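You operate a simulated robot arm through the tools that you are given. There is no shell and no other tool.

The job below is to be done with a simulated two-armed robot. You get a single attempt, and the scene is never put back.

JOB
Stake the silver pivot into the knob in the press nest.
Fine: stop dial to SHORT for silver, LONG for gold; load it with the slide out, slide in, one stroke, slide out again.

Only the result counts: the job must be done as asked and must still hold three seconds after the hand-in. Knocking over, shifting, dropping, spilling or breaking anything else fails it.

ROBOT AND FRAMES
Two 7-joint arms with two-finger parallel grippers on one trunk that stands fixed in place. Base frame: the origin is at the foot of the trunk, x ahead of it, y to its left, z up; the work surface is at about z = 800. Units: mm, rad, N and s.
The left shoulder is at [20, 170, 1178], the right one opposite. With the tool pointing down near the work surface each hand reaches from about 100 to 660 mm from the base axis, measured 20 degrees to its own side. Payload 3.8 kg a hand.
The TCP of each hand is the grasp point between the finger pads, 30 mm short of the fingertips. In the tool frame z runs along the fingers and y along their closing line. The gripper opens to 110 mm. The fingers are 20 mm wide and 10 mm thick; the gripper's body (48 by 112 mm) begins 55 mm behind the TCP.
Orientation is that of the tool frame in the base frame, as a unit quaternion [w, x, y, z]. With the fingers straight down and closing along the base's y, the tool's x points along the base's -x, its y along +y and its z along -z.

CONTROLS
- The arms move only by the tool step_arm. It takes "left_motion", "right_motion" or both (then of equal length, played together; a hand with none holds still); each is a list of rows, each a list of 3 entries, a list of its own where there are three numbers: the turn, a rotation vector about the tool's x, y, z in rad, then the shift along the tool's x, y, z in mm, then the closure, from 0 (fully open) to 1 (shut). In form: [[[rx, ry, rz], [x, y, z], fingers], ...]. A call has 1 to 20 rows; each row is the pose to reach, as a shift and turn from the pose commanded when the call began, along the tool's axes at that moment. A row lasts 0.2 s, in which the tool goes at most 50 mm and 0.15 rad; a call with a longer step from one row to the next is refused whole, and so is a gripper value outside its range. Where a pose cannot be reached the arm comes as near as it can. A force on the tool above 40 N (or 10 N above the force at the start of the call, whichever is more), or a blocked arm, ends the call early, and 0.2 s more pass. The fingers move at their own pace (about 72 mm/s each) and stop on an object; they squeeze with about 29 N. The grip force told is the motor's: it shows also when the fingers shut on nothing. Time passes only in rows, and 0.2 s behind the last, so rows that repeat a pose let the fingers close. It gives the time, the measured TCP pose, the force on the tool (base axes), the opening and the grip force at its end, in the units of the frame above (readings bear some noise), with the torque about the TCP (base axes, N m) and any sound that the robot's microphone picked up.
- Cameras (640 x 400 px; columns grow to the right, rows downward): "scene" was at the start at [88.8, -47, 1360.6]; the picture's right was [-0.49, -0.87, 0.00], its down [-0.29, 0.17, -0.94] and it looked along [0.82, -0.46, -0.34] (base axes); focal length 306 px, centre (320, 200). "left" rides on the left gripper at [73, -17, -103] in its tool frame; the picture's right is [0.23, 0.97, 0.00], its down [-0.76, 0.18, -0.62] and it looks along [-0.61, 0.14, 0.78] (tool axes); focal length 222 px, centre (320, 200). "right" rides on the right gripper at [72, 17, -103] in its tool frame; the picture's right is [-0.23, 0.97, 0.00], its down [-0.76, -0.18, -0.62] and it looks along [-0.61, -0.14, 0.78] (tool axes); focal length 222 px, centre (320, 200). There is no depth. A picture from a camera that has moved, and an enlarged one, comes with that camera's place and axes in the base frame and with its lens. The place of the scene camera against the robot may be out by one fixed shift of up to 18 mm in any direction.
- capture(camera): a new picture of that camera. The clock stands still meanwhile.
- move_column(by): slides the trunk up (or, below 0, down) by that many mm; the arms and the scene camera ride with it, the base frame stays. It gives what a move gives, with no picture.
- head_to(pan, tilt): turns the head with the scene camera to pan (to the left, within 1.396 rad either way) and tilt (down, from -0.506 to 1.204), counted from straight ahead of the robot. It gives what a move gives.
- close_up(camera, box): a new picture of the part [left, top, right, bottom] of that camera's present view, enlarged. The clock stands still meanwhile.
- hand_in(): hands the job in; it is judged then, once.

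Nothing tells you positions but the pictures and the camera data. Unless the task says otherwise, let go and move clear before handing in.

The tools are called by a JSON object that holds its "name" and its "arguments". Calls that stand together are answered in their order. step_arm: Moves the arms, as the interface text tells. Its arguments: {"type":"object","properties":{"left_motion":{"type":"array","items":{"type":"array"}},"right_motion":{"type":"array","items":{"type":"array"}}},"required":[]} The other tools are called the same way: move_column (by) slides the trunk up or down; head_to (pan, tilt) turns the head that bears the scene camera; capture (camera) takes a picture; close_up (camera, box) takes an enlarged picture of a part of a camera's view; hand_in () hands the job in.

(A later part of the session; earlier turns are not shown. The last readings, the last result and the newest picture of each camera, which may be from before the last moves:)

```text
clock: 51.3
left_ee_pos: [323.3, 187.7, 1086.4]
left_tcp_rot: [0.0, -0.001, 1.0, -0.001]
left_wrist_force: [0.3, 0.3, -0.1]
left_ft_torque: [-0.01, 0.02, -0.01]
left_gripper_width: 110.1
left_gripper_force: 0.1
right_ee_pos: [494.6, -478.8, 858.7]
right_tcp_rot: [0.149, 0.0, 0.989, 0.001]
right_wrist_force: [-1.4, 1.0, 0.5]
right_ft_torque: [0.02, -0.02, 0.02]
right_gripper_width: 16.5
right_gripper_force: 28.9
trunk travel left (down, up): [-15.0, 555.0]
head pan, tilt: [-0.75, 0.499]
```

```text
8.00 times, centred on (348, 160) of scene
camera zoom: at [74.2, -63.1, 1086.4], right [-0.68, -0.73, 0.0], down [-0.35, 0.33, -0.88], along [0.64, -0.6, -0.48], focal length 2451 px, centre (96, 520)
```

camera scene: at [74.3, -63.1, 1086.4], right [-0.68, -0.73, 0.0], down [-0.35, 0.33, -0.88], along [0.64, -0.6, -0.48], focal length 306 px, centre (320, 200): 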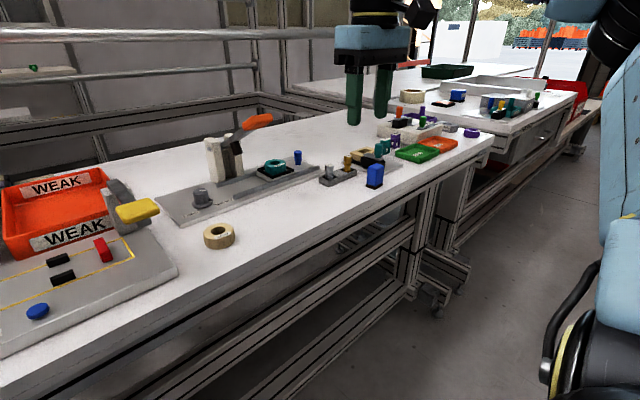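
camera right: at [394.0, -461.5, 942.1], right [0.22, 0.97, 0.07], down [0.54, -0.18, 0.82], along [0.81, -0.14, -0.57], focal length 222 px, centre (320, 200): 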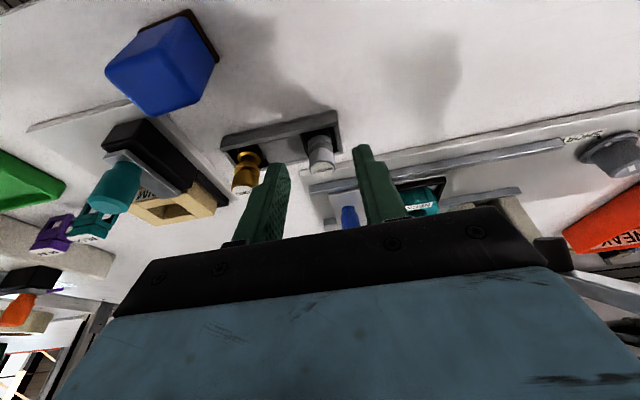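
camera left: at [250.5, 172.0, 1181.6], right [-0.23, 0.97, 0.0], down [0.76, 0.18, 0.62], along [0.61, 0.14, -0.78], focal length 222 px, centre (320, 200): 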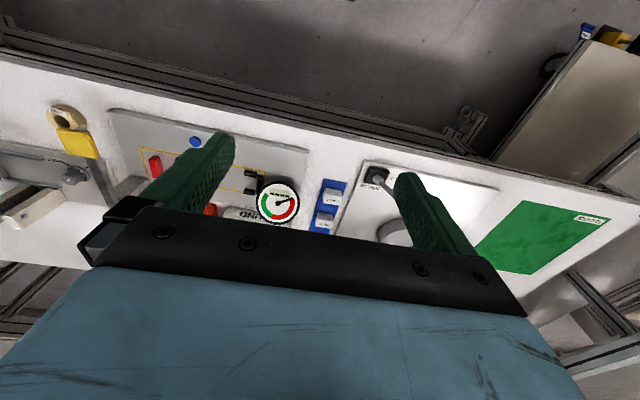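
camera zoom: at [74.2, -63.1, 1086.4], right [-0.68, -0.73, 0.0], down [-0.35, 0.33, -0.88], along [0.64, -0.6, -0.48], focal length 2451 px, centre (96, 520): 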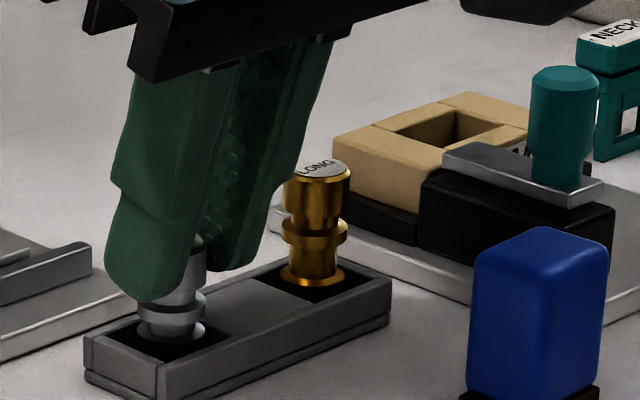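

Grip is consistent at ~16 mm with a deeper overlap. Lifting the pivot straight up.

{"name": "step_arm", "arguments": {"right_motion": [[[0, 0, 0], [-3, 0, -9.6], 1], [[0, 0, 0], [-8.9, 0, -28.7], 1], [[0, 0, 0], [-17.7, 0, -57.3], 1], [[0, 0, 0], [-20.7, 0, -66.9], 1], [[0, 0, 0], [-20.7, 0, -66.9], 1]]}}

{"name": "capture", "arguments": {"camera": "right"}}

{"name": "close_up", "arguments": {"camera": "scene", "box": [280, 90, 408, 190]}}

{"name": "close_up", "arguments": {"camera": "right", "box": [272, 130, 368, 190]}}

```text
clock: 52.5
left_ee_pos: [324.3, 187.2, 1088.8]
left_tcp_rot: [0.0, -0.001, 1.0, 0.0]
left_wrist_force: [-0.7, 0.0, -0.5]
left_ft_torque: [0.02, -0.01, 0.0]
left_gripper_width: 110.1
left_gripper_force: 0.0
right_ee_pos: [495.2, -479.2, 931.4]
right_tcp_rot: [0.151, 0.0, 0.989, 0.0]
right_wrist_force: [0.6, 0.1, 0.0]
right_ft_torque: [-0.02, 0.01, 0.0]
right_gripper_width: 0.0
right_gripper_force: 28.9
trunk travel left (down, up): [-15.0, 555.0]
head pan, tilt: [-0.75, 0.499]
```

```text
taken
camera right: at [394.5, -462.4, 1008.4], right [0.22, 0.97, 0.07], down [0.54, -0.18, 0.82], along [0.81, -0.14, -0.57], focal length 222 px, centre (320, 200)
```

right: 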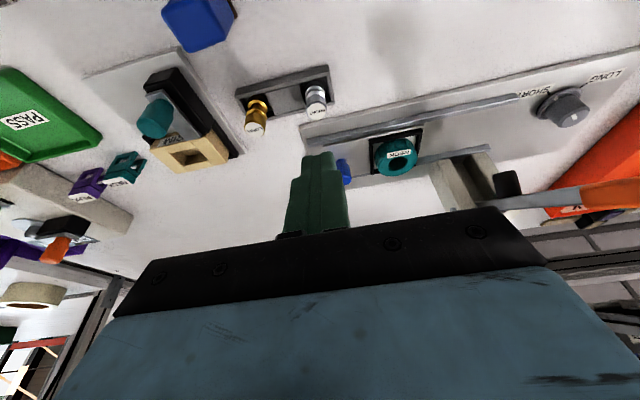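

```text
4.00 times, centred on (344, 140) of scene
camera zoom: at [74.3, -63.2, 1086.4], right [-0.68, -0.73, 0.0], down [-0.35, 0.33, -0.88], along [0.64, -0.6, -0.48], focal length 1225 px, centre (224, 440)
```

zoom: 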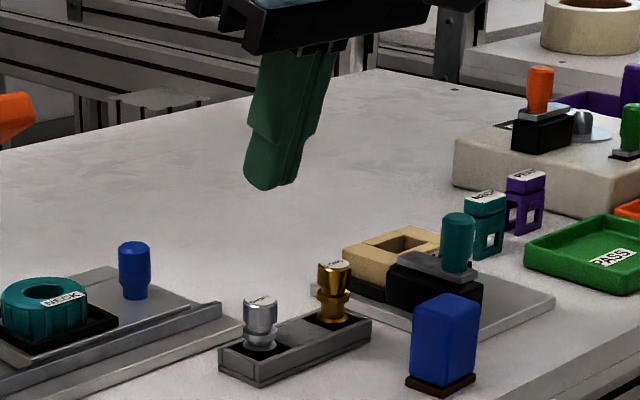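

```text
6.67 times, centred on (320, 160) of right
camera zoom: at [394.5, -462.4, 1008.4], right [0.22, 0.97, 0.07], down [0.54, -0.18, 0.82], along [0.81, -0.14, -0.57], focal length 1481 px, centre (320, 467)
```

zoom: 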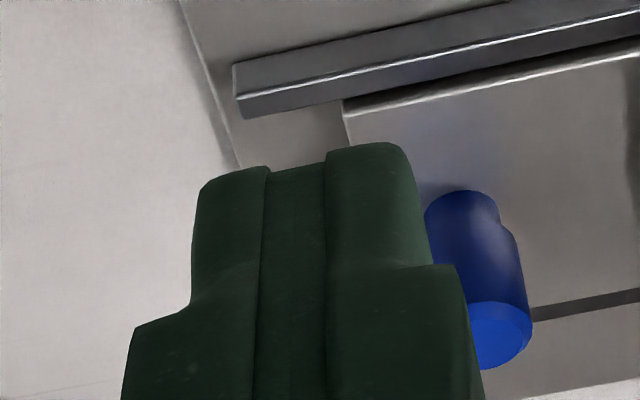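

The fingers came up empty: the pivot slipped and is still standing in its tray pocket. I'll inspect it closely to see why.

{"name": "close_up", "arguments": {"camera": "scene", "box": [316, 150, 364, 180]}}

{"name": "close_up", "arguments": {"camera": "right", "box": [276, 70, 356, 120]}}

```text
13.33 times, centred on (340, 165) of scene
camera zoom: at [74.3, -63.2, 1086.4], right [-0.68, -0.73, 0.0], down [-0.35, 0.33, -0.88], along [0.64, -0.6, -0.48], focal length 4085 px, centre (53, 667)
```

zoom: 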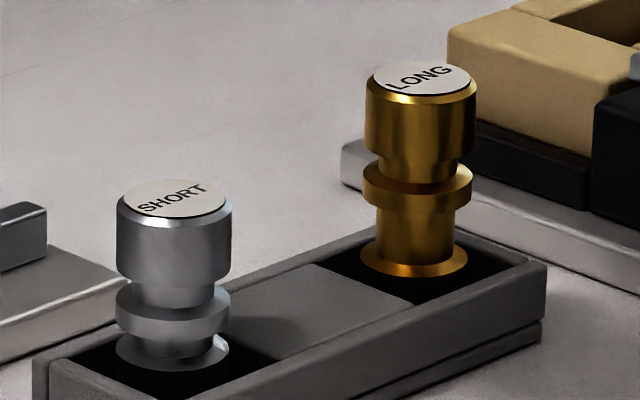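

```text
8.00 times, centred on (316, 95) of right
camera zoom: at [394.5, -462.4, 1008.4], right [0.22, 0.97, 0.07], down [0.54, -0.18, 0.82], along [0.81, -0.14, -0.57], focal length 1777 px, centre (352, 1040)
```

zoom: 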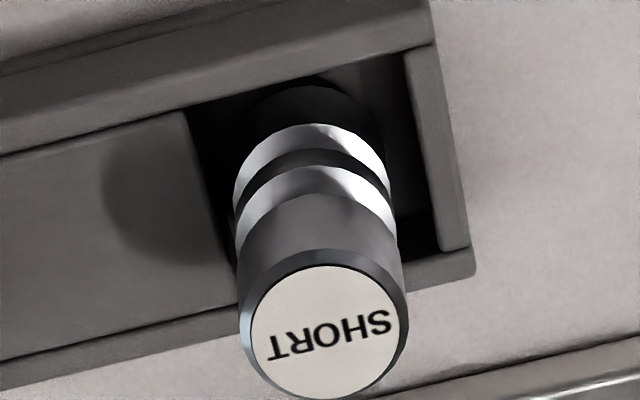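

The pivot slipped because its top is lower and farther than assumed (≈(508, -477.6), top z≈835.5), so I only pinched its chamfer. Reopening and descending deeper with the corrected position.

{"name": "step_arm", "arguments": {"right_motion": [[[0, 0, 0], [0, 0, 0], 0.6], [[0, 0, 0], [2.6, 0.8, 25.4], 0.6], [[0, 0, 0], [10, 0.8, 49.3], 0.6], [[0, 0, 0], [18, 0.8, 75], 0.6], [[0, 0, 0], [18, 0.8, 75], 0.6]]}}

{"name": "close_up", "arguments": {"camera": "right", "box": [240, 120, 400, 220]}}

{"name": "close_up", "arguments": {"camera": "scene", "box": [308, 135, 388, 185]}}

```text
clock: 53.7
left_ee_pos: [324.4, 187.0, 1086.7]
left_tcp_rot: [0.0, -0.001, 1.0, 0.0]
left_wrist_force: [-0.2, -1.0, -0.2]
left_ft_torque: [-0.02, -0.02, -0.02]
left_gripper_width: 110.2
left_gripper_force: 0.1
right_ee_pos: [498.2, -476.6, 851.7]
right_tcp_rot: [0.15, 0.001, 0.989, -0.001]
right_wrist_force: [-0.2, -0.2, -1.1]
right_ft_torque: [0.04, 0.0, 0.0]
right_gripper_width: 44.0
right_gripper_force: 0.1
trunk travel left (down, up): [-15.0, 555.0]
head pan, tilt: [-0.75, 0.499]
```

```text
4.00 times, centred on (320, 170) of right
camera zoom: at [398.1, -460.5, 930.0], right [0.22, 0.97, 0.07], down [0.54, -0.18, 0.82], along [0.81, -0.14, -0.57], focal length 888 px, centre (320, 320)
```

zoom: 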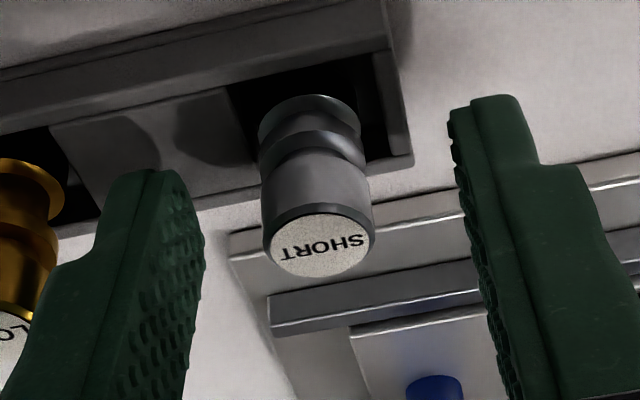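

```text
8.00 times, centred on (348, 160) of scene
camera zoom: at [74.3, -63.2, 1086.4], right [-0.68, -0.73, 0.0], down [-0.35, 0.33, -0.88], along [0.64, -0.6, -0.48], focal length 2451 px, centre (96, 520)
```

zoom: 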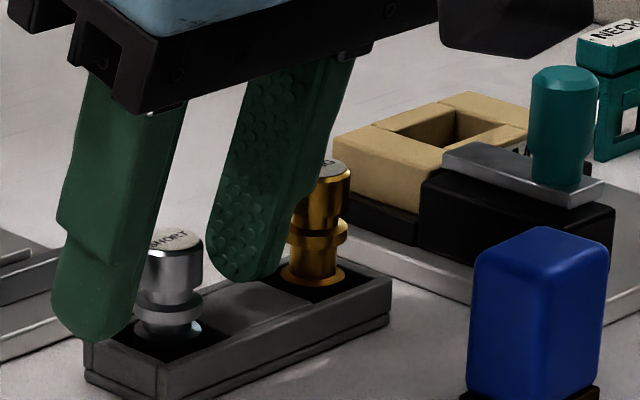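

The fingers now straddle the whole head. Closing again.

{"name": "step_arm", "arguments": {"right_motion": [[[0, 0, 0], [0, -0.7, 0], 0.7], [[0, 0, 0], [0, -0.7, 0], 1], [[0, 0, 0], [0, -0.7, 0], 1], [[0, 0, 0], [0, -0.7, 0], 1], [[0, 0, 0], [0, -0.7, 0], 1]]}}

{"name": "close_up", "arguments": {"camera": "right", "box": [272, 130, 368, 190]}}

```text
clock: 54.9
left_ee_pos: [323.3, 187.0, 1087.3]
left_tcp_rot: [-0.001, 0.0, 1.0, 0.0]
left_wrist_force: [0.2, 0.4, -0.6]
left_ft_torque: [0.0, 0.0, -0.01]
left_gripper_width: 109.9
left_gripper_force: 0.1
right_ee_pos: [498.6, -478.1, 853.2]
right_tcp_rot: [0.149, 0.0, 0.989, 0.0]
right_wrist_force: [0.1, 0.6, 0.0]
right_ft_torque: [-0.02, 0.03, 0.02]
right_gripper_width: 16.7
right_gripper_force: 28.6
trunk travel left (down, up): [-15.0, 555.0]
head pan, tilt: [-0.75, 0.499]
```

```text
6.67 times, centred on (320, 160) of right
camera zoom: at [398.6, -461.3, 930.4], right [0.22, 0.97, 0.07], down [0.54, -0.18, 0.82], along [0.81, -0.14, -0.57], focal length 1481 px, centre (320, 467)
```

zoom: 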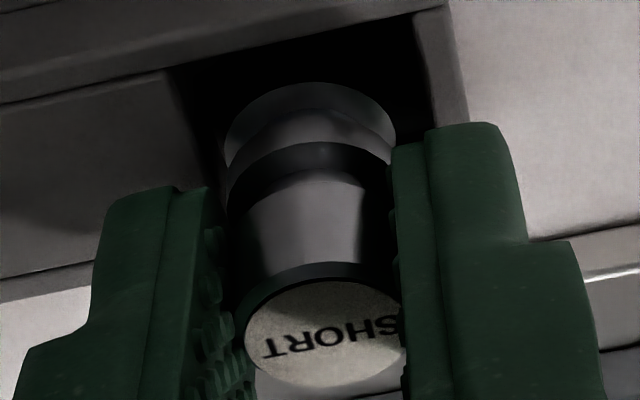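

Width 16.7 mm. Lifting a few millimetres slowly to check the hold.

{"name": "step_arm", "arguments": {"right_motion": [[[0, 0, 0], [0, 0, 0], 1], [[0, 0, 0], [-1.5, 0, -4.8], 1], [[0, 0, 0], [-3, 0, -9.6], 1]]}}

{"name": "close_up", "arguments": {"camera": "right", "box": [272, 130, 368, 190]}}

{"name": "close_up", "arguments": {"camera": "scene", "box": [308, 135, 388, 185]}}

```text
clock: 55.7
left_ee_pos: [324.4, 187.5, 1087.2]
left_tcp_rot: [0.001, -0.001, 1.0, 0.0]
left_wrist_force: [-0.8, 0.0, 0.3]
left_ft_torque: [0.03, 0.01, -0.03]
left_gripper_width: 110.1
left_gripper_force: 0.0
right_ee_pos: [498.5, -477.0, 861.9]
right_tcp_rot: [0.15, 0.0, 0.989, 0.0]
right_wrist_force: [-1.2, 0.1, 0.1]
right_ft_torque: [0.0, -0.02, 0.02]
right_gripper_width: 16.3
right_gripper_force: 29.1
trunk travel left (down, up): [-15.0, 555.0]
head pan, tilt: [-0.75, 0.499]
```

```text
6.67 times, centred on (320, 160) of right
camera zoom: at [398.6, -460.9, 940.8], right [0.22, 0.97, 0.07], down [0.54, -0.18, 0.82], along [0.81, -0.14, -0.57], focal length 1481 px, centre (320, 467)
```

zoom: 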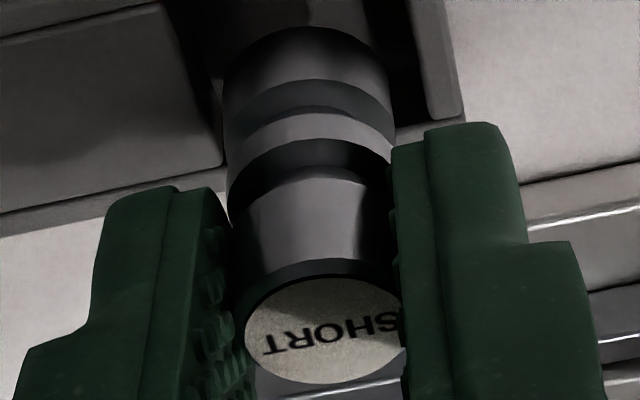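

```text
8.00 times, centred on (348, 160) of scene
camera zoom: at [74.3, -63.2, 1086.4], right [-0.68, -0.73, 0.0], down [-0.35, 0.33, -0.88], along [0.64, -0.6, -0.48], focal length 2451 px, centre (96, 520)
```

zoom: 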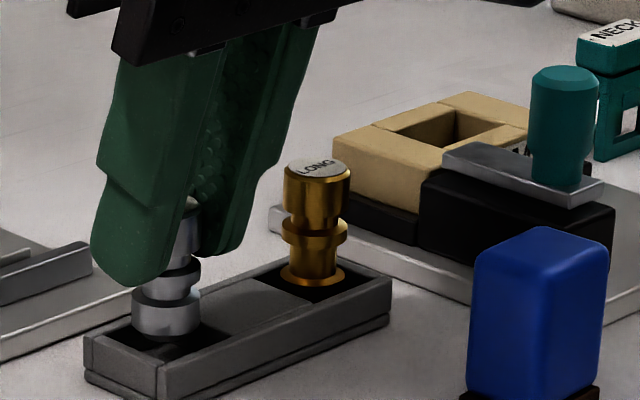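

It's lifting properly now; the shank is coming out of the pocket. Continuing straight up.

{"name": "step_arm", "arguments": {"right_motion": [[[0, 0, 0], [-3, 0, -9.6], 1], [[0, 0, 0], [-7.4, 0, -23.9], 1], [[0, 0, 0], [-13.3, 0, -43], 1], [[0, 0, 0], [-19.2, 0, -62.1], 1], [[0, 0, 0], [-19.2, 0, -62.1], 1]]}}

{"name": "capture", "arguments": {"camera": "right"}}

{"name": "close_up", "arguments": {"camera": "right", "box": [272, 120, 368, 180]}}

{"name": "close_up", "arguments": {"camera": "scene", "box": [300, 110, 380, 160]}}

```text
clock: 56.9
left_ee_pos: [324.1, 187.6, 1087.9]
left_tcp_rot: [-0.001, -0.002, 1.0, 0.0]
left_wrist_force: [0.4, -0.3, -0.4]
left_ft_torque: [-0.01, 0.02, -0.03]
left_gripper_width: 109.8
left_gripper_force: 0.0
right_ee_pos: [499.6, -477.8, 926.8]
right_tcp_rot: [0.149, -0.001, 0.989, 0.0]
right_wrist_force: [0.4, -1.2, -0.9]
right_ft_torque: [0.01, 0.03, 0.03]
right_gripper_width: 16.7
right_gripper_force: 29.8
trunk travel left (down, up): [-15.0, 555.0]
head pan, tilt: [-0.75, 0.499]
```

```text
taken
camera right: at [398.7, -461.9, 1005.1], right [0.22, 0.97, 0.07], down [0.54, -0.18, 0.82], along [0.81, -0.14, -0.57], focal length 222 px, centre (320, 200)
```

right: 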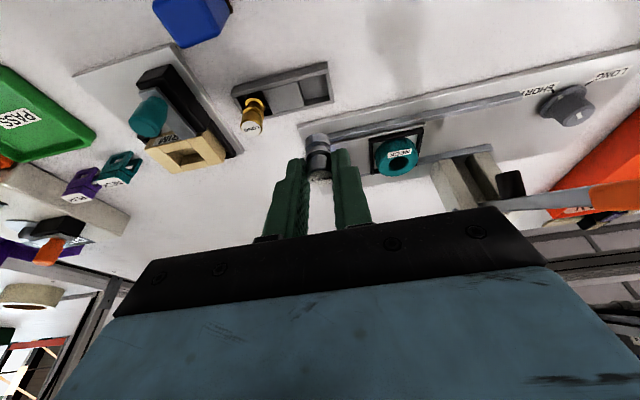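

```text
6.67 times, centred on (320, 150) of right
camera zoom: at [398.7, -461.9, 1005.1], right [0.22, 0.97, 0.07], down [0.54, -0.18, 0.82], along [0.81, -0.14, -0.57], focal length 1481 px, centre (320, 533)
```

zoom: 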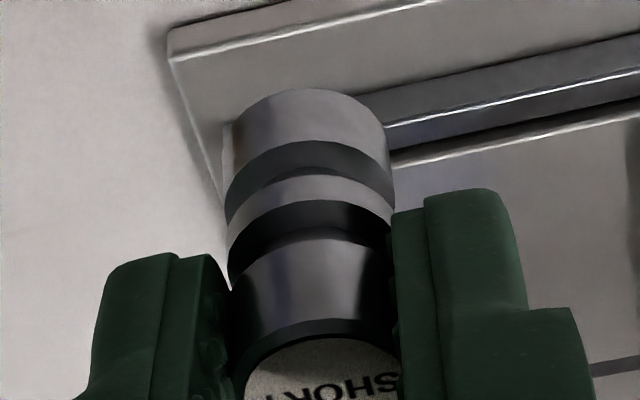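

```text
8.00 times, centred on (340, 135) of scene
camera zoom: at [74.3, -63.2, 1086.4], right [-0.68, -0.73, 0.0], down [-0.35, 0.33, -0.88], along [0.64, -0.6, -0.48], focal length 2451 px, centre (160, 720)
```

zoom: 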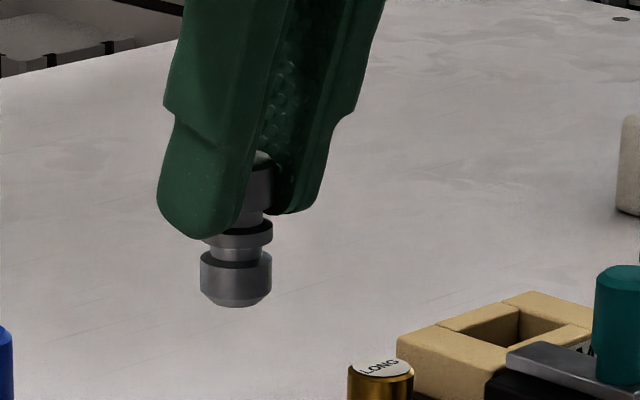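

The pivot is held upright. Now measuring the knob's hole in the nest from both cameras.

{"name": "close_up", "arguments": {"camera": "right", "box": [340, 115, 452, 185]}}

{"name": "close_up", "arguments": {"camera": "scene", "box": [240, 140, 320, 190]}}

```text
5.71 times, centred on (396, 150) of right
camera zoom: at [398.7, -461.9, 1005.1], right [0.22, 0.97, 0.07], down [0.54, -0.18, 0.82], along [0.81, -0.14, -0.57], focal length 1269 px, centre (-114, 486)
```

zoom: 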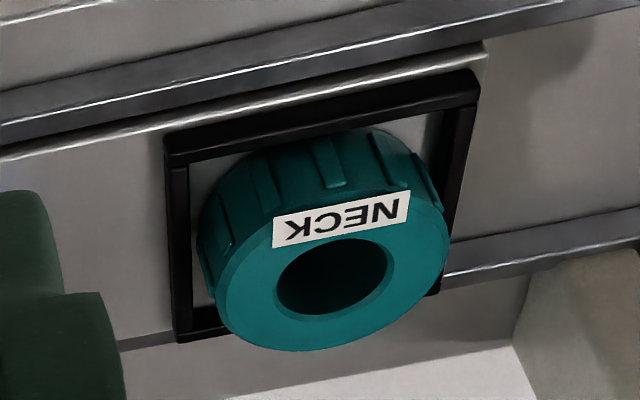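

```text
8.00 times, centred on (280, 165) of scene
camera zoom: at [74.3, -63.2, 1086.4], right [-0.68, -0.73, 0.0], down [-0.35, 0.33, -0.88], along [0.64, -0.6, -0.48], focal length 2451 px, centre (640, 480)
```

zoom: 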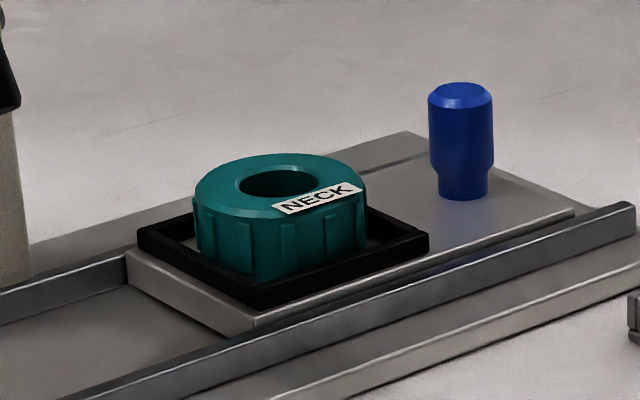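

Hole centre triangulates to ≈(600.5, -404, top z≈833). Moving the pivot over the nest at safe height.

{"name": "step_arm", "arguments": {"right_motion": [[[0, 0, 0], [-28.7, 25, 8.9], 1], [[0, 0, 0], [-57.3, 50, 17.7], 1], [[0, 0, 0], [-87.9, 74, 27.2], 1], [[0, 0, 0], [-87.9, 74, 27.2], 1], [[0, 0, 0], [-87.9, 74, 27.2], 1]]}}

{"name": "capture", "arguments": {"camera": "right"}}

{"name": "close_up", "arguments": {"camera": "right", "box": [272, 100, 368, 160]}}

{"name": "close_up", "arguments": {"camera": "scene", "box": [220, 90, 348, 170]}}

```text
clock: 58.1
left_ee_pos: [323.6, 187.9, 1085.6]
left_tcp_rot: [0.0, -0.001, 1.0, 0.0]
left_wrist_force: [-0.2, -0.2, 0.0]
left_ft_torque: [-0.02, 0.02, 0.0]
left_gripper_width: 109.8
left_gripper_force: 0.1
right_ee_pos: [591.9, -404.4, 924.9]
right_tcp_rot: [0.149, 0.0, 0.989, 0.0]
right_wrist_force: [1.3, 0.1, -1.5]
right_ft_torque: [-0.03, -0.02, -0.04]
right_gripper_width: 16.4
right_gripper_force: 28.7
trunk travel left (down, up): [-15.0, 555.0]
head pan, tilt: [-0.75, 0.499]
```

```text
taken
camera right: at [491.3, -387.7, 1003.7], right [0.22, 0.97, 0.07], down [0.54, -0.18, 0.82], along [0.81, -0.14, -0.57], focal length 222 px, centre (320, 200)
```

right: 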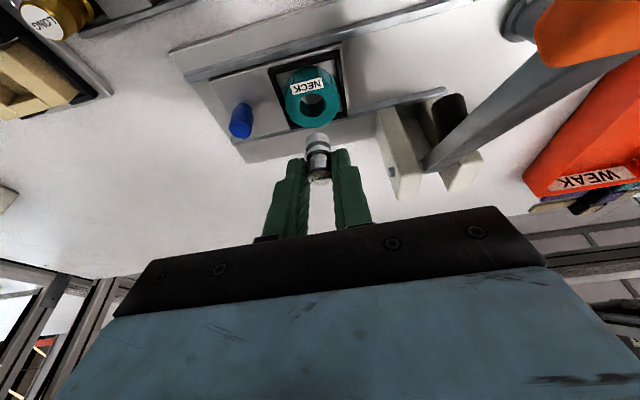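

```text
6.67 times, centred on (320, 130) of right
camera zoom: at [491.3, -387.7, 1003.7], right [0.22, 0.97, 0.07], down [0.54, -0.18, 0.82], along [0.81, -0.14, -0.57], focal length 1481 px, centre (320, 667)
```

zoom: 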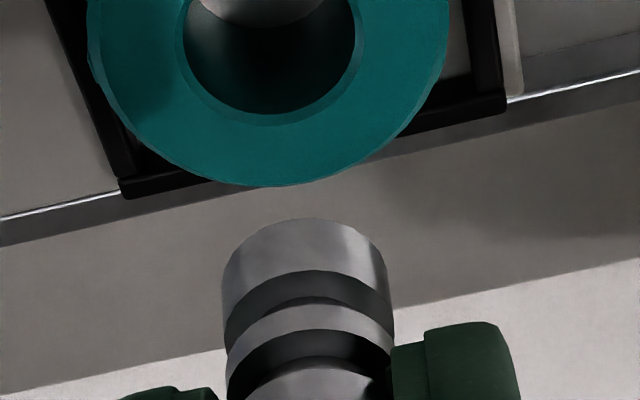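

```text
5.00 times, centred on (284, 130) of scene
camera zoom: at [74.1, -63.3, 1086.4], right [-0.68, -0.73, 0.0], down [-0.35, 0.33, -0.88], along [0.64, -0.6, -0.48], focal length 1532 px, centre (500, 550)
```

zoom: 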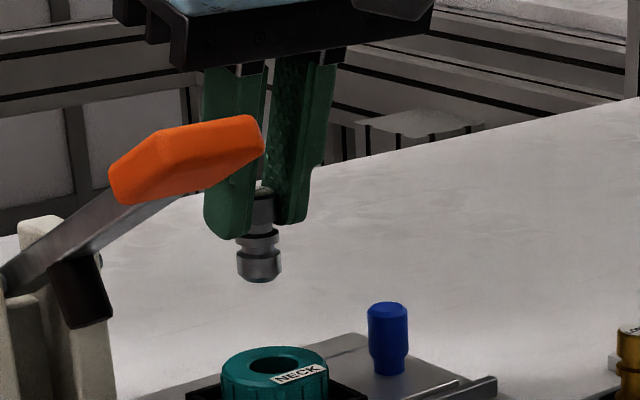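

The pivot hangs near the hole line. I'll enlarge the knob in this view to compute the remaining offset.

{"name": "close_up", "arguments": {"camera": "right", "box": [264, 60, 376, 130]}}

{"name": "close_up", "arguments": {"camera": "scene", "box": [236, 120, 316, 170]}}

```text
5.71 times, centred on (320, 95) of right
camera zoom: at [491.3, -387.7, 1003.7], right [0.22, 0.97, 0.07], down [0.54, -0.18, 0.82], along [0.81, -0.14, -0.57], focal length 1269 px, centre (320, 800)
```

zoom: 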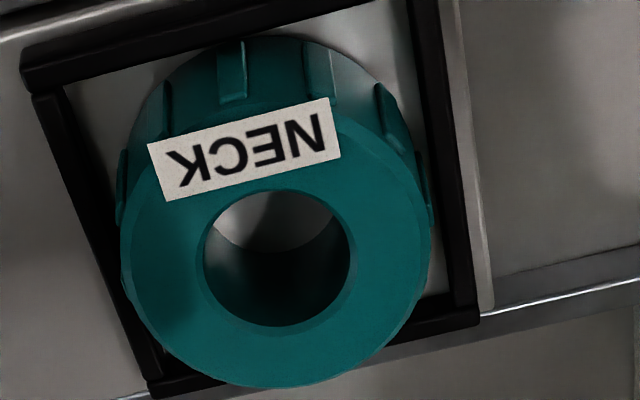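

```text
8.00 times, centred on (276, 145) of scene
camera zoom: at [74.1, -63.3, 1086.4], right [-0.68, -0.73, 0.0], down [-0.35, 0.33, -0.88], along [0.64, -0.6, -0.48], focal length 2451 px, centre (672, 640)
```

zoom: 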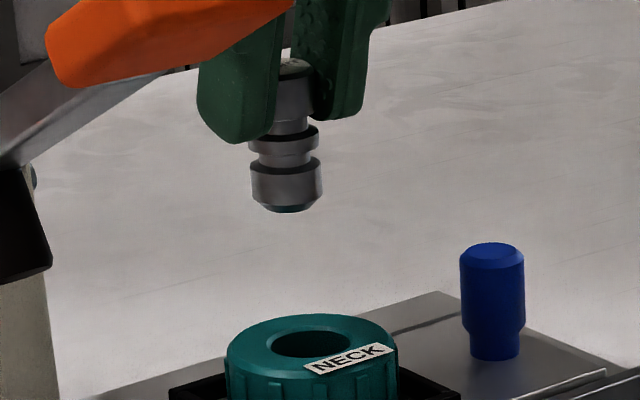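

Relative to the hole, the pivot is about 4.5 mm too far forward (+x) and ~40 mm above. I'll correct x and descend 32 mm, then re-check.

{"name": "step_arm", "arguments": {"right_motion": [[[0, 0, 0], [4.3, -0.3, -1.3], 1], [[0, 0, 0], [9, -0.3, 14], 1], [[0, 0, 0], [13.8, -0.3, 29.2], 1], [[0, 0, 0], [13.8, -0.3, 29.2], 1]]}}

{"name": "close_up", "arguments": {"camera": "right", "box": [256, 90, 384, 170]}}

{"name": "close_up", "arguments": {"camera": "scene", "box": [236, 125, 316, 175]}}

```text
clock: 59.1
left_ee_pos: [323.0, 187.0, 1086.9]
left_tcp_rot: [0.0, -0.002, 1.0, 0.0]
left_wrist_force: [0.5, 0.8, -0.4]
left_ft_torque: [-0.01, 0.02, 0.01]
left_gripper_width: 110.2
left_gripper_force: 0.2
right_ee_pos: [587.0, -402.9, 894.4]
right_tcp_rot: [0.15, 0.0, 0.989, 0.0]
right_wrist_force: [-0.1, -0.2, -0.9]
right_ft_torque: [0.01, 0.03, -0.01]
right_gripper_width: 16.4
right_gripper_force: 28.6
trunk travel left (down, up): [-15.0, 555.0]
head pan, tilt: [-0.75, 0.499]
```

```text
5.00 times, centred on (320, 130) of right
camera zoom: at [487.3, -387.3, 973.2], right [0.22, 0.97, 0.07], down [0.54, -0.18, 0.82], along [0.81, -0.14, -0.57], focal length 1111 px, centre (320, 550)
```

zoom: 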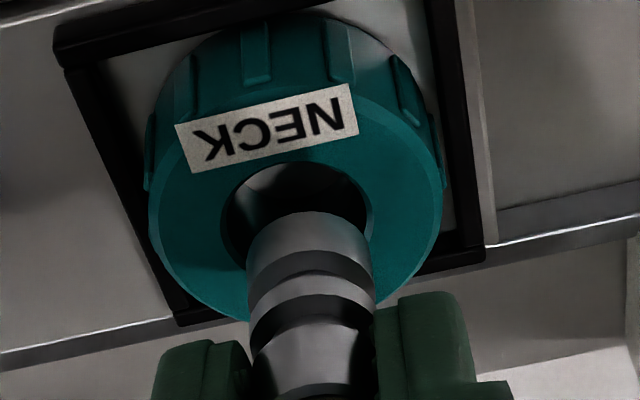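

```text
8.00 times, centred on (276, 150) of scene
camera zoom: at [74.2, -63.2, 1086.4], right [-0.68, -0.73, 0.0], down [-0.35, 0.33, -0.88], along [0.64, -0.6, -0.48], focal length 2451 px, centre (672, 600)
```

zoom: 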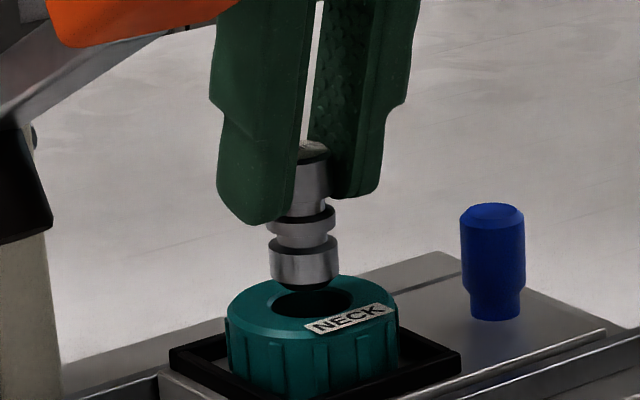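

Remaining offset is roughly +1.5 mm in x and +1 mm in y. Correcting that and lowering 6 mm so the shank just enters the hole.

{"name": "step_arm", "arguments": {"right_motion": [[[0, 0, 0], [1.4, -1, -0.4], 1], [[0, 0, 0], [1.4, -1, -0.4], 1], [[0, 0, 0], [2.3, -1, 2.5], 1], [[0, 0, 0], [3.2, -1, 5.3], 1], [[0, 0, 0], [3.2, -1, 5.3], 1]]}}

{"name": "close_up", "arguments": {"camera": "right", "box": [256, 90, 384, 170]}}

{"name": "close_up", "arguments": {"camera": "scene", "box": [252, 140, 300, 170]}}

```text
clock: 60.3
left_ee_pos: [323.4, 187.3, 1087.0]
left_tcp_rot: [0.0, 0.0, 1.0, 0.001]
left_wrist_force: [-0.8, -0.2, 0.6]
left_ft_torque: [-0.03, -0.01, -0.01]
left_gripper_width: 109.8
left_gripper_force: 0.1
right_ee_pos: [584.4, -405.7, 889.3]
right_tcp_rot: [0.151, 0.001, 0.989, 0.0]
right_wrist_force: [0.0, 1.6, 1.9]
right_ft_torque: [0.01, -0.05, -0.04]
right_gripper_width: 16.6
right_gripper_force: 28.8
trunk travel left (down, up): [-15.0, 555.0]
head pan, tilt: [-0.75, 0.499]
```

```text
5.00 times, centred on (320, 130) of right
camera zoom: at [484.8, -388.4, 967.6], right [0.22, 0.97, 0.07], down [0.54, -0.18, 0.82], along [0.81, -0.14, -0.57], focal length 1111 px, centre (320, 550)
```

zoom: 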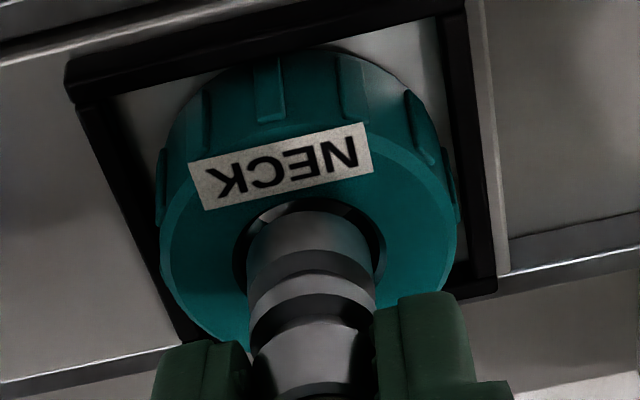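

```text
13.33 times, centred on (276, 155) of scene
camera zoom: at [74.1, -63.0, 1086.4], right [-0.68, -0.73, 0.0], down [-0.35, 0.33, -0.88], along [0.64, -0.6, -0.48], focal length 4085 px, centre (907, 800)
```

zoom: 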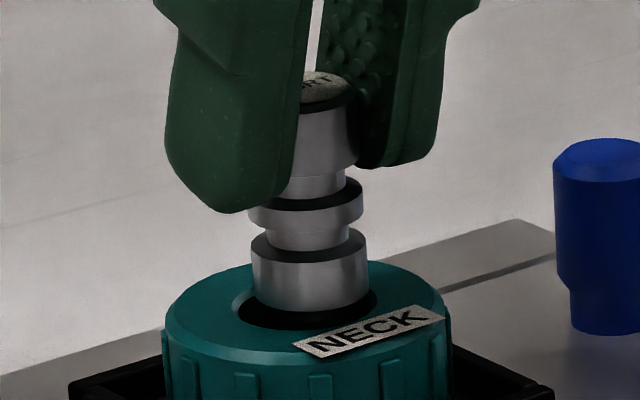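

The shank is just above the hole, centred to about 1 mm (needs +1 mm in x). Nudging and lowering 10 mm into the bore.

{"name": "step_arm", "arguments": {"right_motion": [[[0, 0, 0], [-1, -0.2, 0.3], 1], [[0, 0, 0], [0, -0.2, 3.5], 1], [[0, 0, 0], [1, -0.2, 6.7], 1], [[0, 0, 0], [2, -0.2, 9.9], 1], [[0, 0, 0], [2, -0.2, 9.9], 1]]}}

{"name": "close_up", "arguments": {"camera": "right", "box": [256, 90, 384, 170]}}

{"name": "close_up", "arguments": {"camera": "scene", "box": [252, 140, 300, 170]}}

```text
clock: 61.5
left_ee_pos: [323.9, 187.1, 1086.5]
left_tcp_rot: [-0.001, -0.001, 1.0, 0.0]
left_wrist_force: [0.3, 0.1, -0.5]
left_ft_torque: [0.02, -0.02, 0.0]
left_gripper_width: 109.8
left_gripper_force: 0.0
right_ee_pos: [586.5, -406.4, 879.3]
right_tcp_rot: [0.149, 0.0, 0.989, 0.0]
right_wrist_force: [0.4, -0.1, 0.1]
right_ft_torque: [0.01, 0.02, 0.02]
right_gripper_width: 16.4
right_gripper_force: 29.1
trunk travel left (down, up): [-15.0, 555.0]
head pan, tilt: [-0.75, 0.499]
```

```text
5.00 times, centred on (320, 130) of right
camera zoom: at [486.0, -389.5, 957.9], right [0.22, 0.97, 0.07], down [0.54, -0.18, 0.82], along [0.81, -0.14, -0.57], focal length 1111 px, centre (320, 550)
```

zoom: 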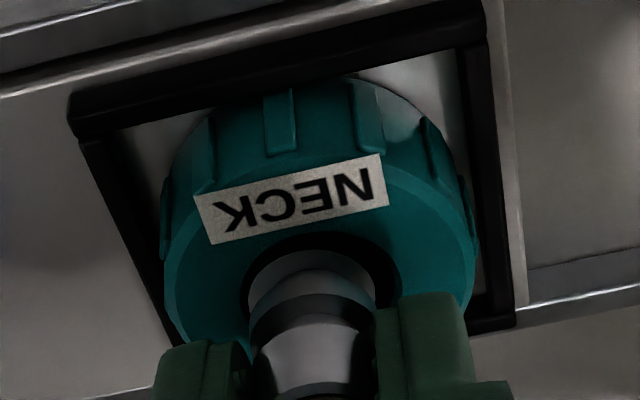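

```text
13.33 times, centred on (276, 155) of scene
camera zoom: at [74.3, -63.2, 1086.4], right [-0.68, -0.73, 0.0], down [-0.35, 0.33, -0.88], along [0.64, -0.6, -0.48], focal length 4085 px, centre (907, 800)
```

zoom: 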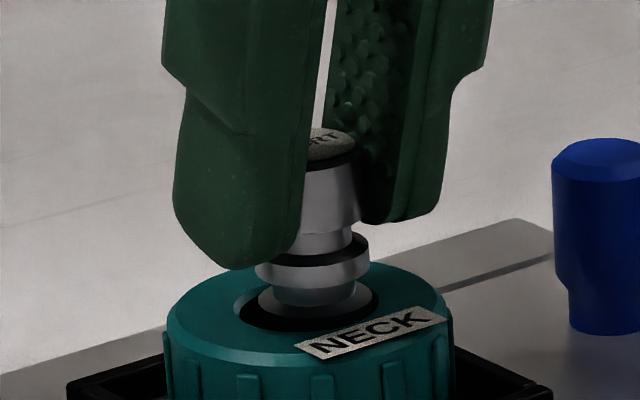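

The shank is in the bore with no contact force; it's about 1.3 mm off in y. Correcting y and lowering 9 mm more.

{"name": "step_arm", "arguments": {"right_motion": [[[0, 0, 0], [0, 1.2, 0], 1], [[0, 0, 0], [0.9, 1.2, 2.9], 1], [[0, 0, 0], [1.8, 1.2, 5.7], 1], [[0, 0, 0], [2.7, 1.2, 8.6], 1], [[0, 0, 0], [2.7, 1.2, 8.6], 1]]}}

{"name": "close_up", "arguments": {"camera": "right", "box": [256, 90, 384, 170]}}

{"name": "close_up", "arguments": {"camera": "scene", "box": [252, 140, 300, 170]}}

```text
clock: 62.7
left_ee_pos: [323.6, 187.0, 1086.6]
left_tcp_rot: [0.0, -0.001, 1.0, 0.0]
left_wrist_force: [-0.1, 0.5, 1.0]
left_ft_torque: [-0.01, -0.01, 0.03]
left_gripper_width: 110.0
left_gripper_force: 0.0
right_ee_pos: [586.1, -404.9, 870.8]
right_tcp_rot: [0.15, 0.0, 0.989, 0.0]
right_wrist_force: [-0.1, -0.4, 0.8]
right_ft_torque: [0.02, 0.01, 0.0]
right_gripper_width: 16.6
right_gripper_force: 28.7
trunk travel left (down, up): [-15.0, 555.0]
head pan, tilt: [-0.75, 0.499]
```

```text
5.00 times, centred on (320, 130) of right
camera zoom: at [485.6, -387.8, 948.5], right [0.22, 0.97, 0.07], down [0.54, -0.18, 0.82], along [0.81, -0.14, -0.57], focal length 1111 px, centre (320, 550)
```

zoom: 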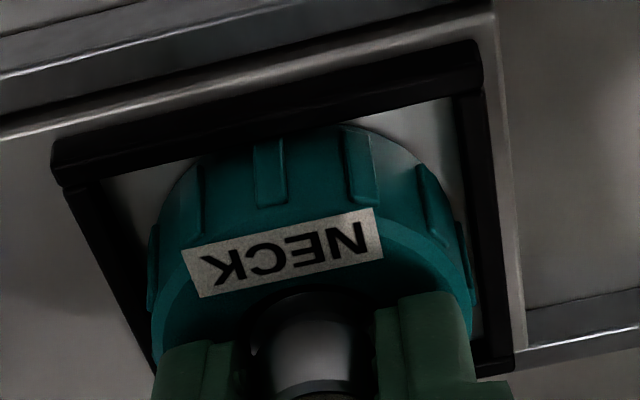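

```text
13.33 times, centred on (276, 155) of scene
camera zoom: at [74.2, -63.1, 1086.4], right [-0.68, -0.73, 0.0], down [-0.35, 0.33, -0.88], along [0.64, -0.6, -0.48], focal length 4085 px, centre (907, 800)
```

zoom: 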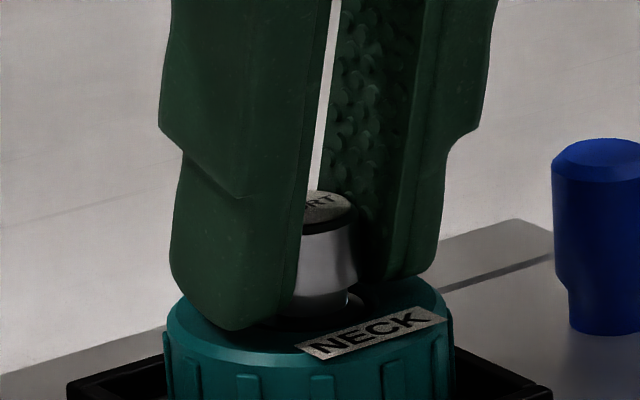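

The pivot is deep in the bore with fingertips just above the knob. Lowering 3 mm more, then gently opening.

{"name": "step_arm", "arguments": {"right_motion": [[[0, 0, 0], [0.45, 0, 1.4], 1], [[0, 0, 0], [0.9, 0, 2.9], 1], [[0, 0, 0], [0.9, 0, 2.9], 1]]}}

{"name": "step_arm", "arguments": {"right_motion": [[[0, 0, 0], [0, 0, 0], 0.8], [[0, 0, 0], [0, 0, 0], 0.72], [[0, 0, 0], [0, 0, 0], 0.65]]}}

{"name": "close_up", "arguments": {"camera": "right", "box": [256, 90, 384, 170]}}

{"name": "close_up", "arguments": {"camera": "scene", "box": [252, 140, 300, 170]}}

```text
clock: 63.5
left_ee_pos: [322.6, 188.1, 1086.4]
left_tcp_rot: [0.001, 0.0, 1.0, -0.001]
left_wrist_force: [-0.9, -0.2, 0.1]
left_ft_torque: [-0.01, 0.02, -0.06]
left_gripper_width: 110.1
left_gripper_force: 0.2
right_ee_pos: [587.1, -403.2, 870.2]
right_tcp_rot: [0.152, 0.0, 0.988, 0.0]
right_wrist_force: [-2.7, 0.2, 16.6]
right_ft_torque: [-0.02, 0.1, 0.04]
right_gripper_width: 16.4
right_gripper_force: 29.0
trunk travel left (down, up): [-15.0, 555.0]
head pan, tilt: [-0.75, 0.499]
```

```text
clock: 64.3
left_ee_pos: [323.1, 187.6, 1087.4]
left_tcp_rot: [0.001, 0.0, 1.0, -0.001]
left_wrist_force: [0.2, 0.4, 0.6]
left_ft_torque: [-0.01, -0.02, -0.02]
left_gripper_width: 109.9
left_gripper_force: 0.0
right_ee_pos: [585.8, -402.8, 869.9]
right_tcp_rot: [0.151, 0.0, 0.988, 0.0]
right_wrist_force: [0.5, -0.2, 22.3]
right_ft_torque: [0.0, 0.0, -0.01]
right_gripper_width: 33.9
right_gripper_force: 0.1
trunk travel left (down, up): [-15.0, 555.0]
head pan, tilt: [-0.75, 0.499]
```

```text
5.00 times, centred on (320, 130) of right
camera zoom: at [485.0, -386.7, 947.5], right [0.22, 0.97, 0.07], down [0.54, -0.18, 0.82], along [0.81, -0.14, -0.56], focal length 1111 px, centre (320, 550)
```

zoom: 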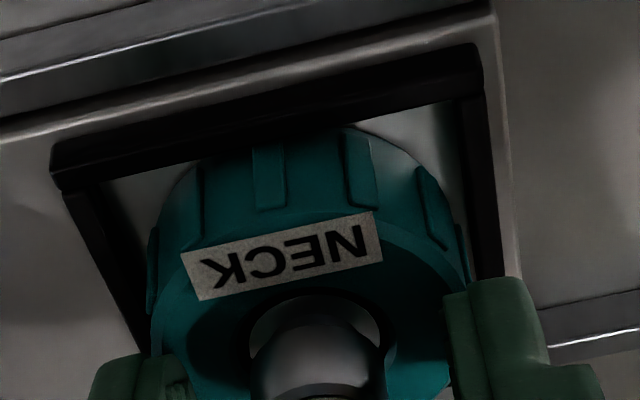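

```text
13.33 times, centred on (276, 155) of scene
camera zoom: at [72.8, -62.1, 1086.7], right [-0.68, -0.73, 0.0], down [-0.35, 0.33, -0.88], along [0.64, -0.6, -0.48], focal length 4085 px, centre (907, 800)
```

zoom: 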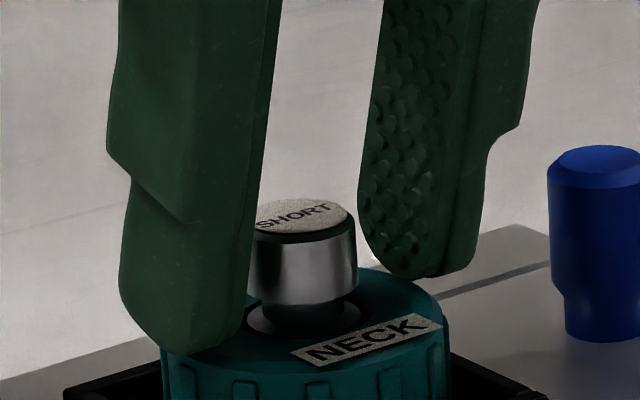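

The fingertips touched the knob's top (22 N), so the pivot is seated and released. Lifting straight up to clear.

{"name": "step_arm", "arguments": {"right_motion": [[[0, 0, 0], [-1.5, 0, -4.8], 0.65], [[0, 0, 0], [-5.9, 0, -19.1], 0.65], [[0, 0, 0], [-14.8, 0, -47.8], 0.65], [[0, 0, 0], [-23.6, 0, -76.4], 0.65], [[0, 0, 0], [-23.6, 0, -76.4], 0.65]]}}

{"name": "capture", "arguments": {"camera": "right"}}

{"name": "close_up", "arguments": {"camera": "scene", "box": [220, 110, 316, 170]}}

{"name": "close_up", "arguments": {"camera": "right", "box": [208, 50, 400, 170]}}

```text
clock: 65.5
left_ee_pos: [323.8, 187.3, 1086.2]
left_tcp_rot: [-0.001, -0.001, 1.0, 0.0]
left_wrist_force: [0.0, -0.4, 0.2]
left_ft_torque: [0.01, -0.01, 0.0]
left_gripper_width: 109.8
left_gripper_force: 0.1
right_ee_pos: [586.5, -405.1, 950.3]
right_tcp_rot: [0.149, 0.0, 0.989, 0.0]
right_wrist_force: [0.2, 0.5, 0.1]
right_ft_torque: [-0.05, 0.01, 0.0]
right_gripper_width: 38.5
right_gripper_force: 0.0
trunk travel left (down, up): [-15.0, 555.0]
head pan, tilt: [-0.75, 0.499]
```

```text
taken
camera right: at [486.5, -388.6, 1027.7], right [0.22, 0.97, 0.07], down [0.54, -0.18, 0.82], along [0.81, -0.14, -0.57], focal length 222 px, centre (320, 200)
```

right: 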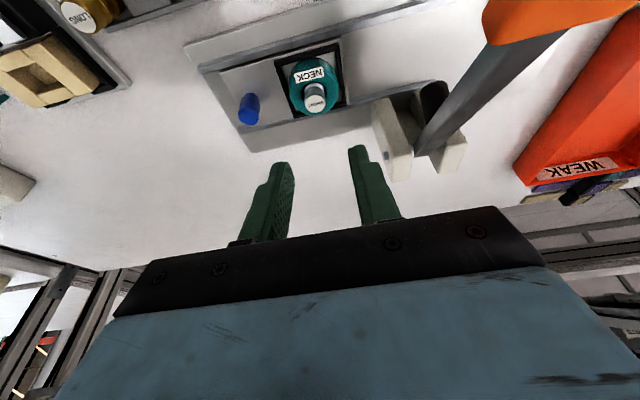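

```text
6.67 times, centred on (268, 140) of scene
camera zoom: at [74.2, -63.1, 1086.4], right [-0.68, -0.73, 0.0], down [-0.35, 0.33, -0.88], along [0.64, -0.6, -0.48], focal length 2042 px, centre (667, 600)
```

zoom: 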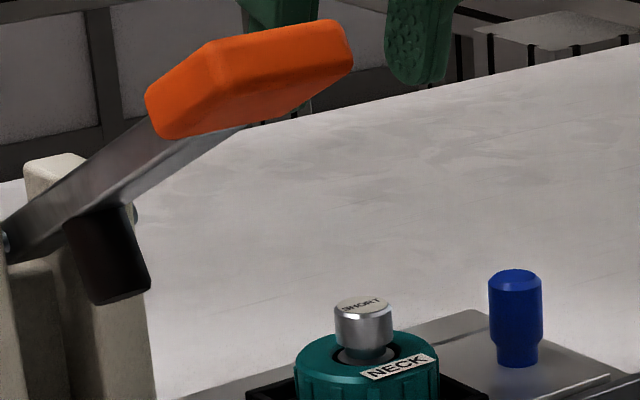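

```text
3.33 times, centred on (304, 110) of right
camera zoom: at [486.5, -388.6, 1027.7], right [0.22, 0.97, 0.07], down [0.54, -0.18, 0.82], along [0.81, -0.14, -0.57], focal length 740 px, centre (373, 500)
```

zoom: 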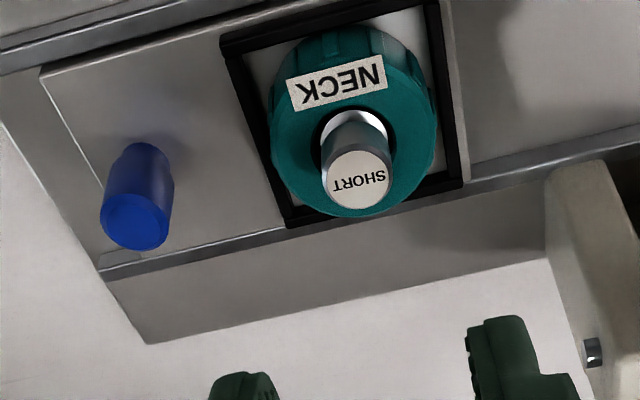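

The pivot stands upright in the knob. Next the slide: I'll close the fingers, move to the -y side of the blue slide knob (≈(598, -469)) and lower beside it, ready to push it in toward +y.

{"name": "step_arm", "arguments": {"right_motion": [[[0, 0, 0], [-1.9, -45, 0.6], 1], [[0, 0, 0], [-4.3, -90, 1.3], 1], [[0, 0, 0], [9.3, -92, 45.2], 1], [[0, 0, 0], [19.3, -92, 77.7], 1], [[0, 0, 0], [19.3, -92, 77.7], 1]]}}

{"name": "capture", "arguments": {"camera": "right"}}

{"name": "close_up", "arguments": {"camera": "scene", "box": [220, 100, 348, 180]}}

```text
clock: 66.7
left_ee_pos: [323.9, 187.5, 1087.4]
left_tcp_rot: [0.0, -0.001, 1.0, 0.0]
left_wrist_force: [0.8, 0.2, -0.2]
left_ft_torque: [0.01, 0.02, 0.01]
left_gripper_width: 110.1
left_gripper_force: 0.1
right_ee_pos: [589.3, -495.8, 867.8]
right_tcp_rot: [0.15, 0.0, 0.989, 0.0]
right_wrist_force: [0.0, -0.6, 0.1]
right_ft_torque: [0.01, 0.0, 0.0]
right_gripper_width: 0.1
right_gripper_force: 29.0
trunk travel left (down, up): [-15.0, 555.0]
head pan, tilt: [-0.75, 0.499]
```

```text
taken
camera right: at [489.6, -479.3, 946.7], right [0.22, 0.97, 0.07], down [0.54, -0.18, 0.82], along [0.81, -0.14, -0.57], focal length 222 px, centre (320, 200)
```

right: 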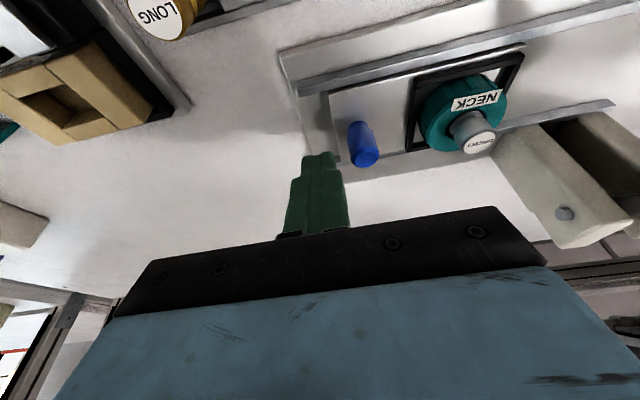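

```text
5.00 times, centred on (284, 140) of scene
camera zoom: at [74.3, -63.1, 1086.4], right [-0.68, -0.73, 0.0], down [-0.35, 0.33, -0.88], along [0.64, -0.6, -0.48], focal length 1532 px, centre (500, 500)
```

zoom: 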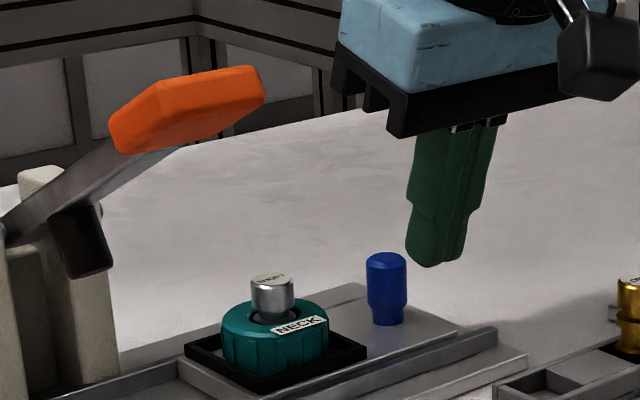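

The closed fingers are beside the slide knob. Lowering 9 mm and starting a slow push toward +y.

{"name": "step_arm", "arguments": {"right_motion": [[[0, 0, 0], [1.3, 0, 4.3], 1], [[0, 0, 0], [2.7, 0, 8.6], 1], [[0, 0, 0], [2.7, 6, 8.6], 1], [[0, 0, 0], [2.7, 12, 8.6], 1], [[0, 0, 0], [2.7, 18, 8.6], 1], [[0, 0, 0], [2.7, 24, 8.6], 1], [[0, 0, 0], [2.7, 30, 8.6], 1], [[0, 0, 0], [2.7, 30, 8.6], 1]]}}

{"name": "close_up", "arguments": {"camera": "scene", "box": [220, 100, 348, 180]}}

{"name": "capture", "arguments": {"camera": "right"}}

```text
clock: 68.5
left_ee_pos: [324.2, 187.5, 1087.3]
left_tcp_rot: [0.0, -0.001, 1.0, 0.0]
left_wrist_force: [0.8, -0.1, 0.3]
left_ft_torque: [0.02, -0.03, 0.02]
left_gripper_width: 110.0
left_gripper_force: 0.2
right_ee_pos: [591.9, -465.5, 858.8]
right_tcp_rot: [0.15, 0.0, 0.989, 0.0]
right_wrist_force: [0.0, 0.1, -1.3]
right_ft_torque: [0.01, 0.02, 0.0]
right_gripper_width: 0.1
right_gripper_force: 28.8
trunk travel left (down, up): [-15.0, 555.0]
head pan, tilt: [-0.75, 0.499]
```

```text
5.00 times, centred on (284, 140) of scene
camera zoom: at [74.3, -63.2, 1086.4], right [-0.68, -0.73, 0.0], down [-0.35, 0.33, -0.88], along [0.64, -0.6, -0.48], focal length 1532 px, centre (500, 500)
```

zoom: 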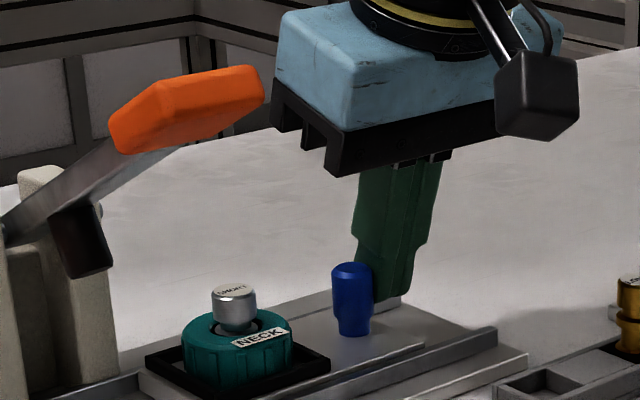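

```text
taken
camera right: at [490.9, -448.8, 937.0], right [0.22, 0.97, 0.07], down [0.54, -0.18, 0.82], along [0.81, -0.14, -0.57], focal length 222 px, centre (320, 200)
```

right: 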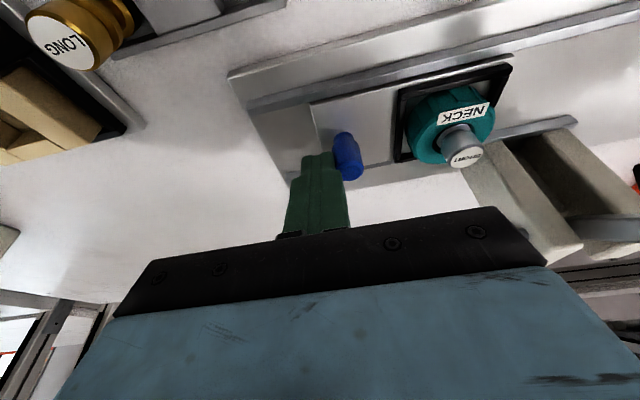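

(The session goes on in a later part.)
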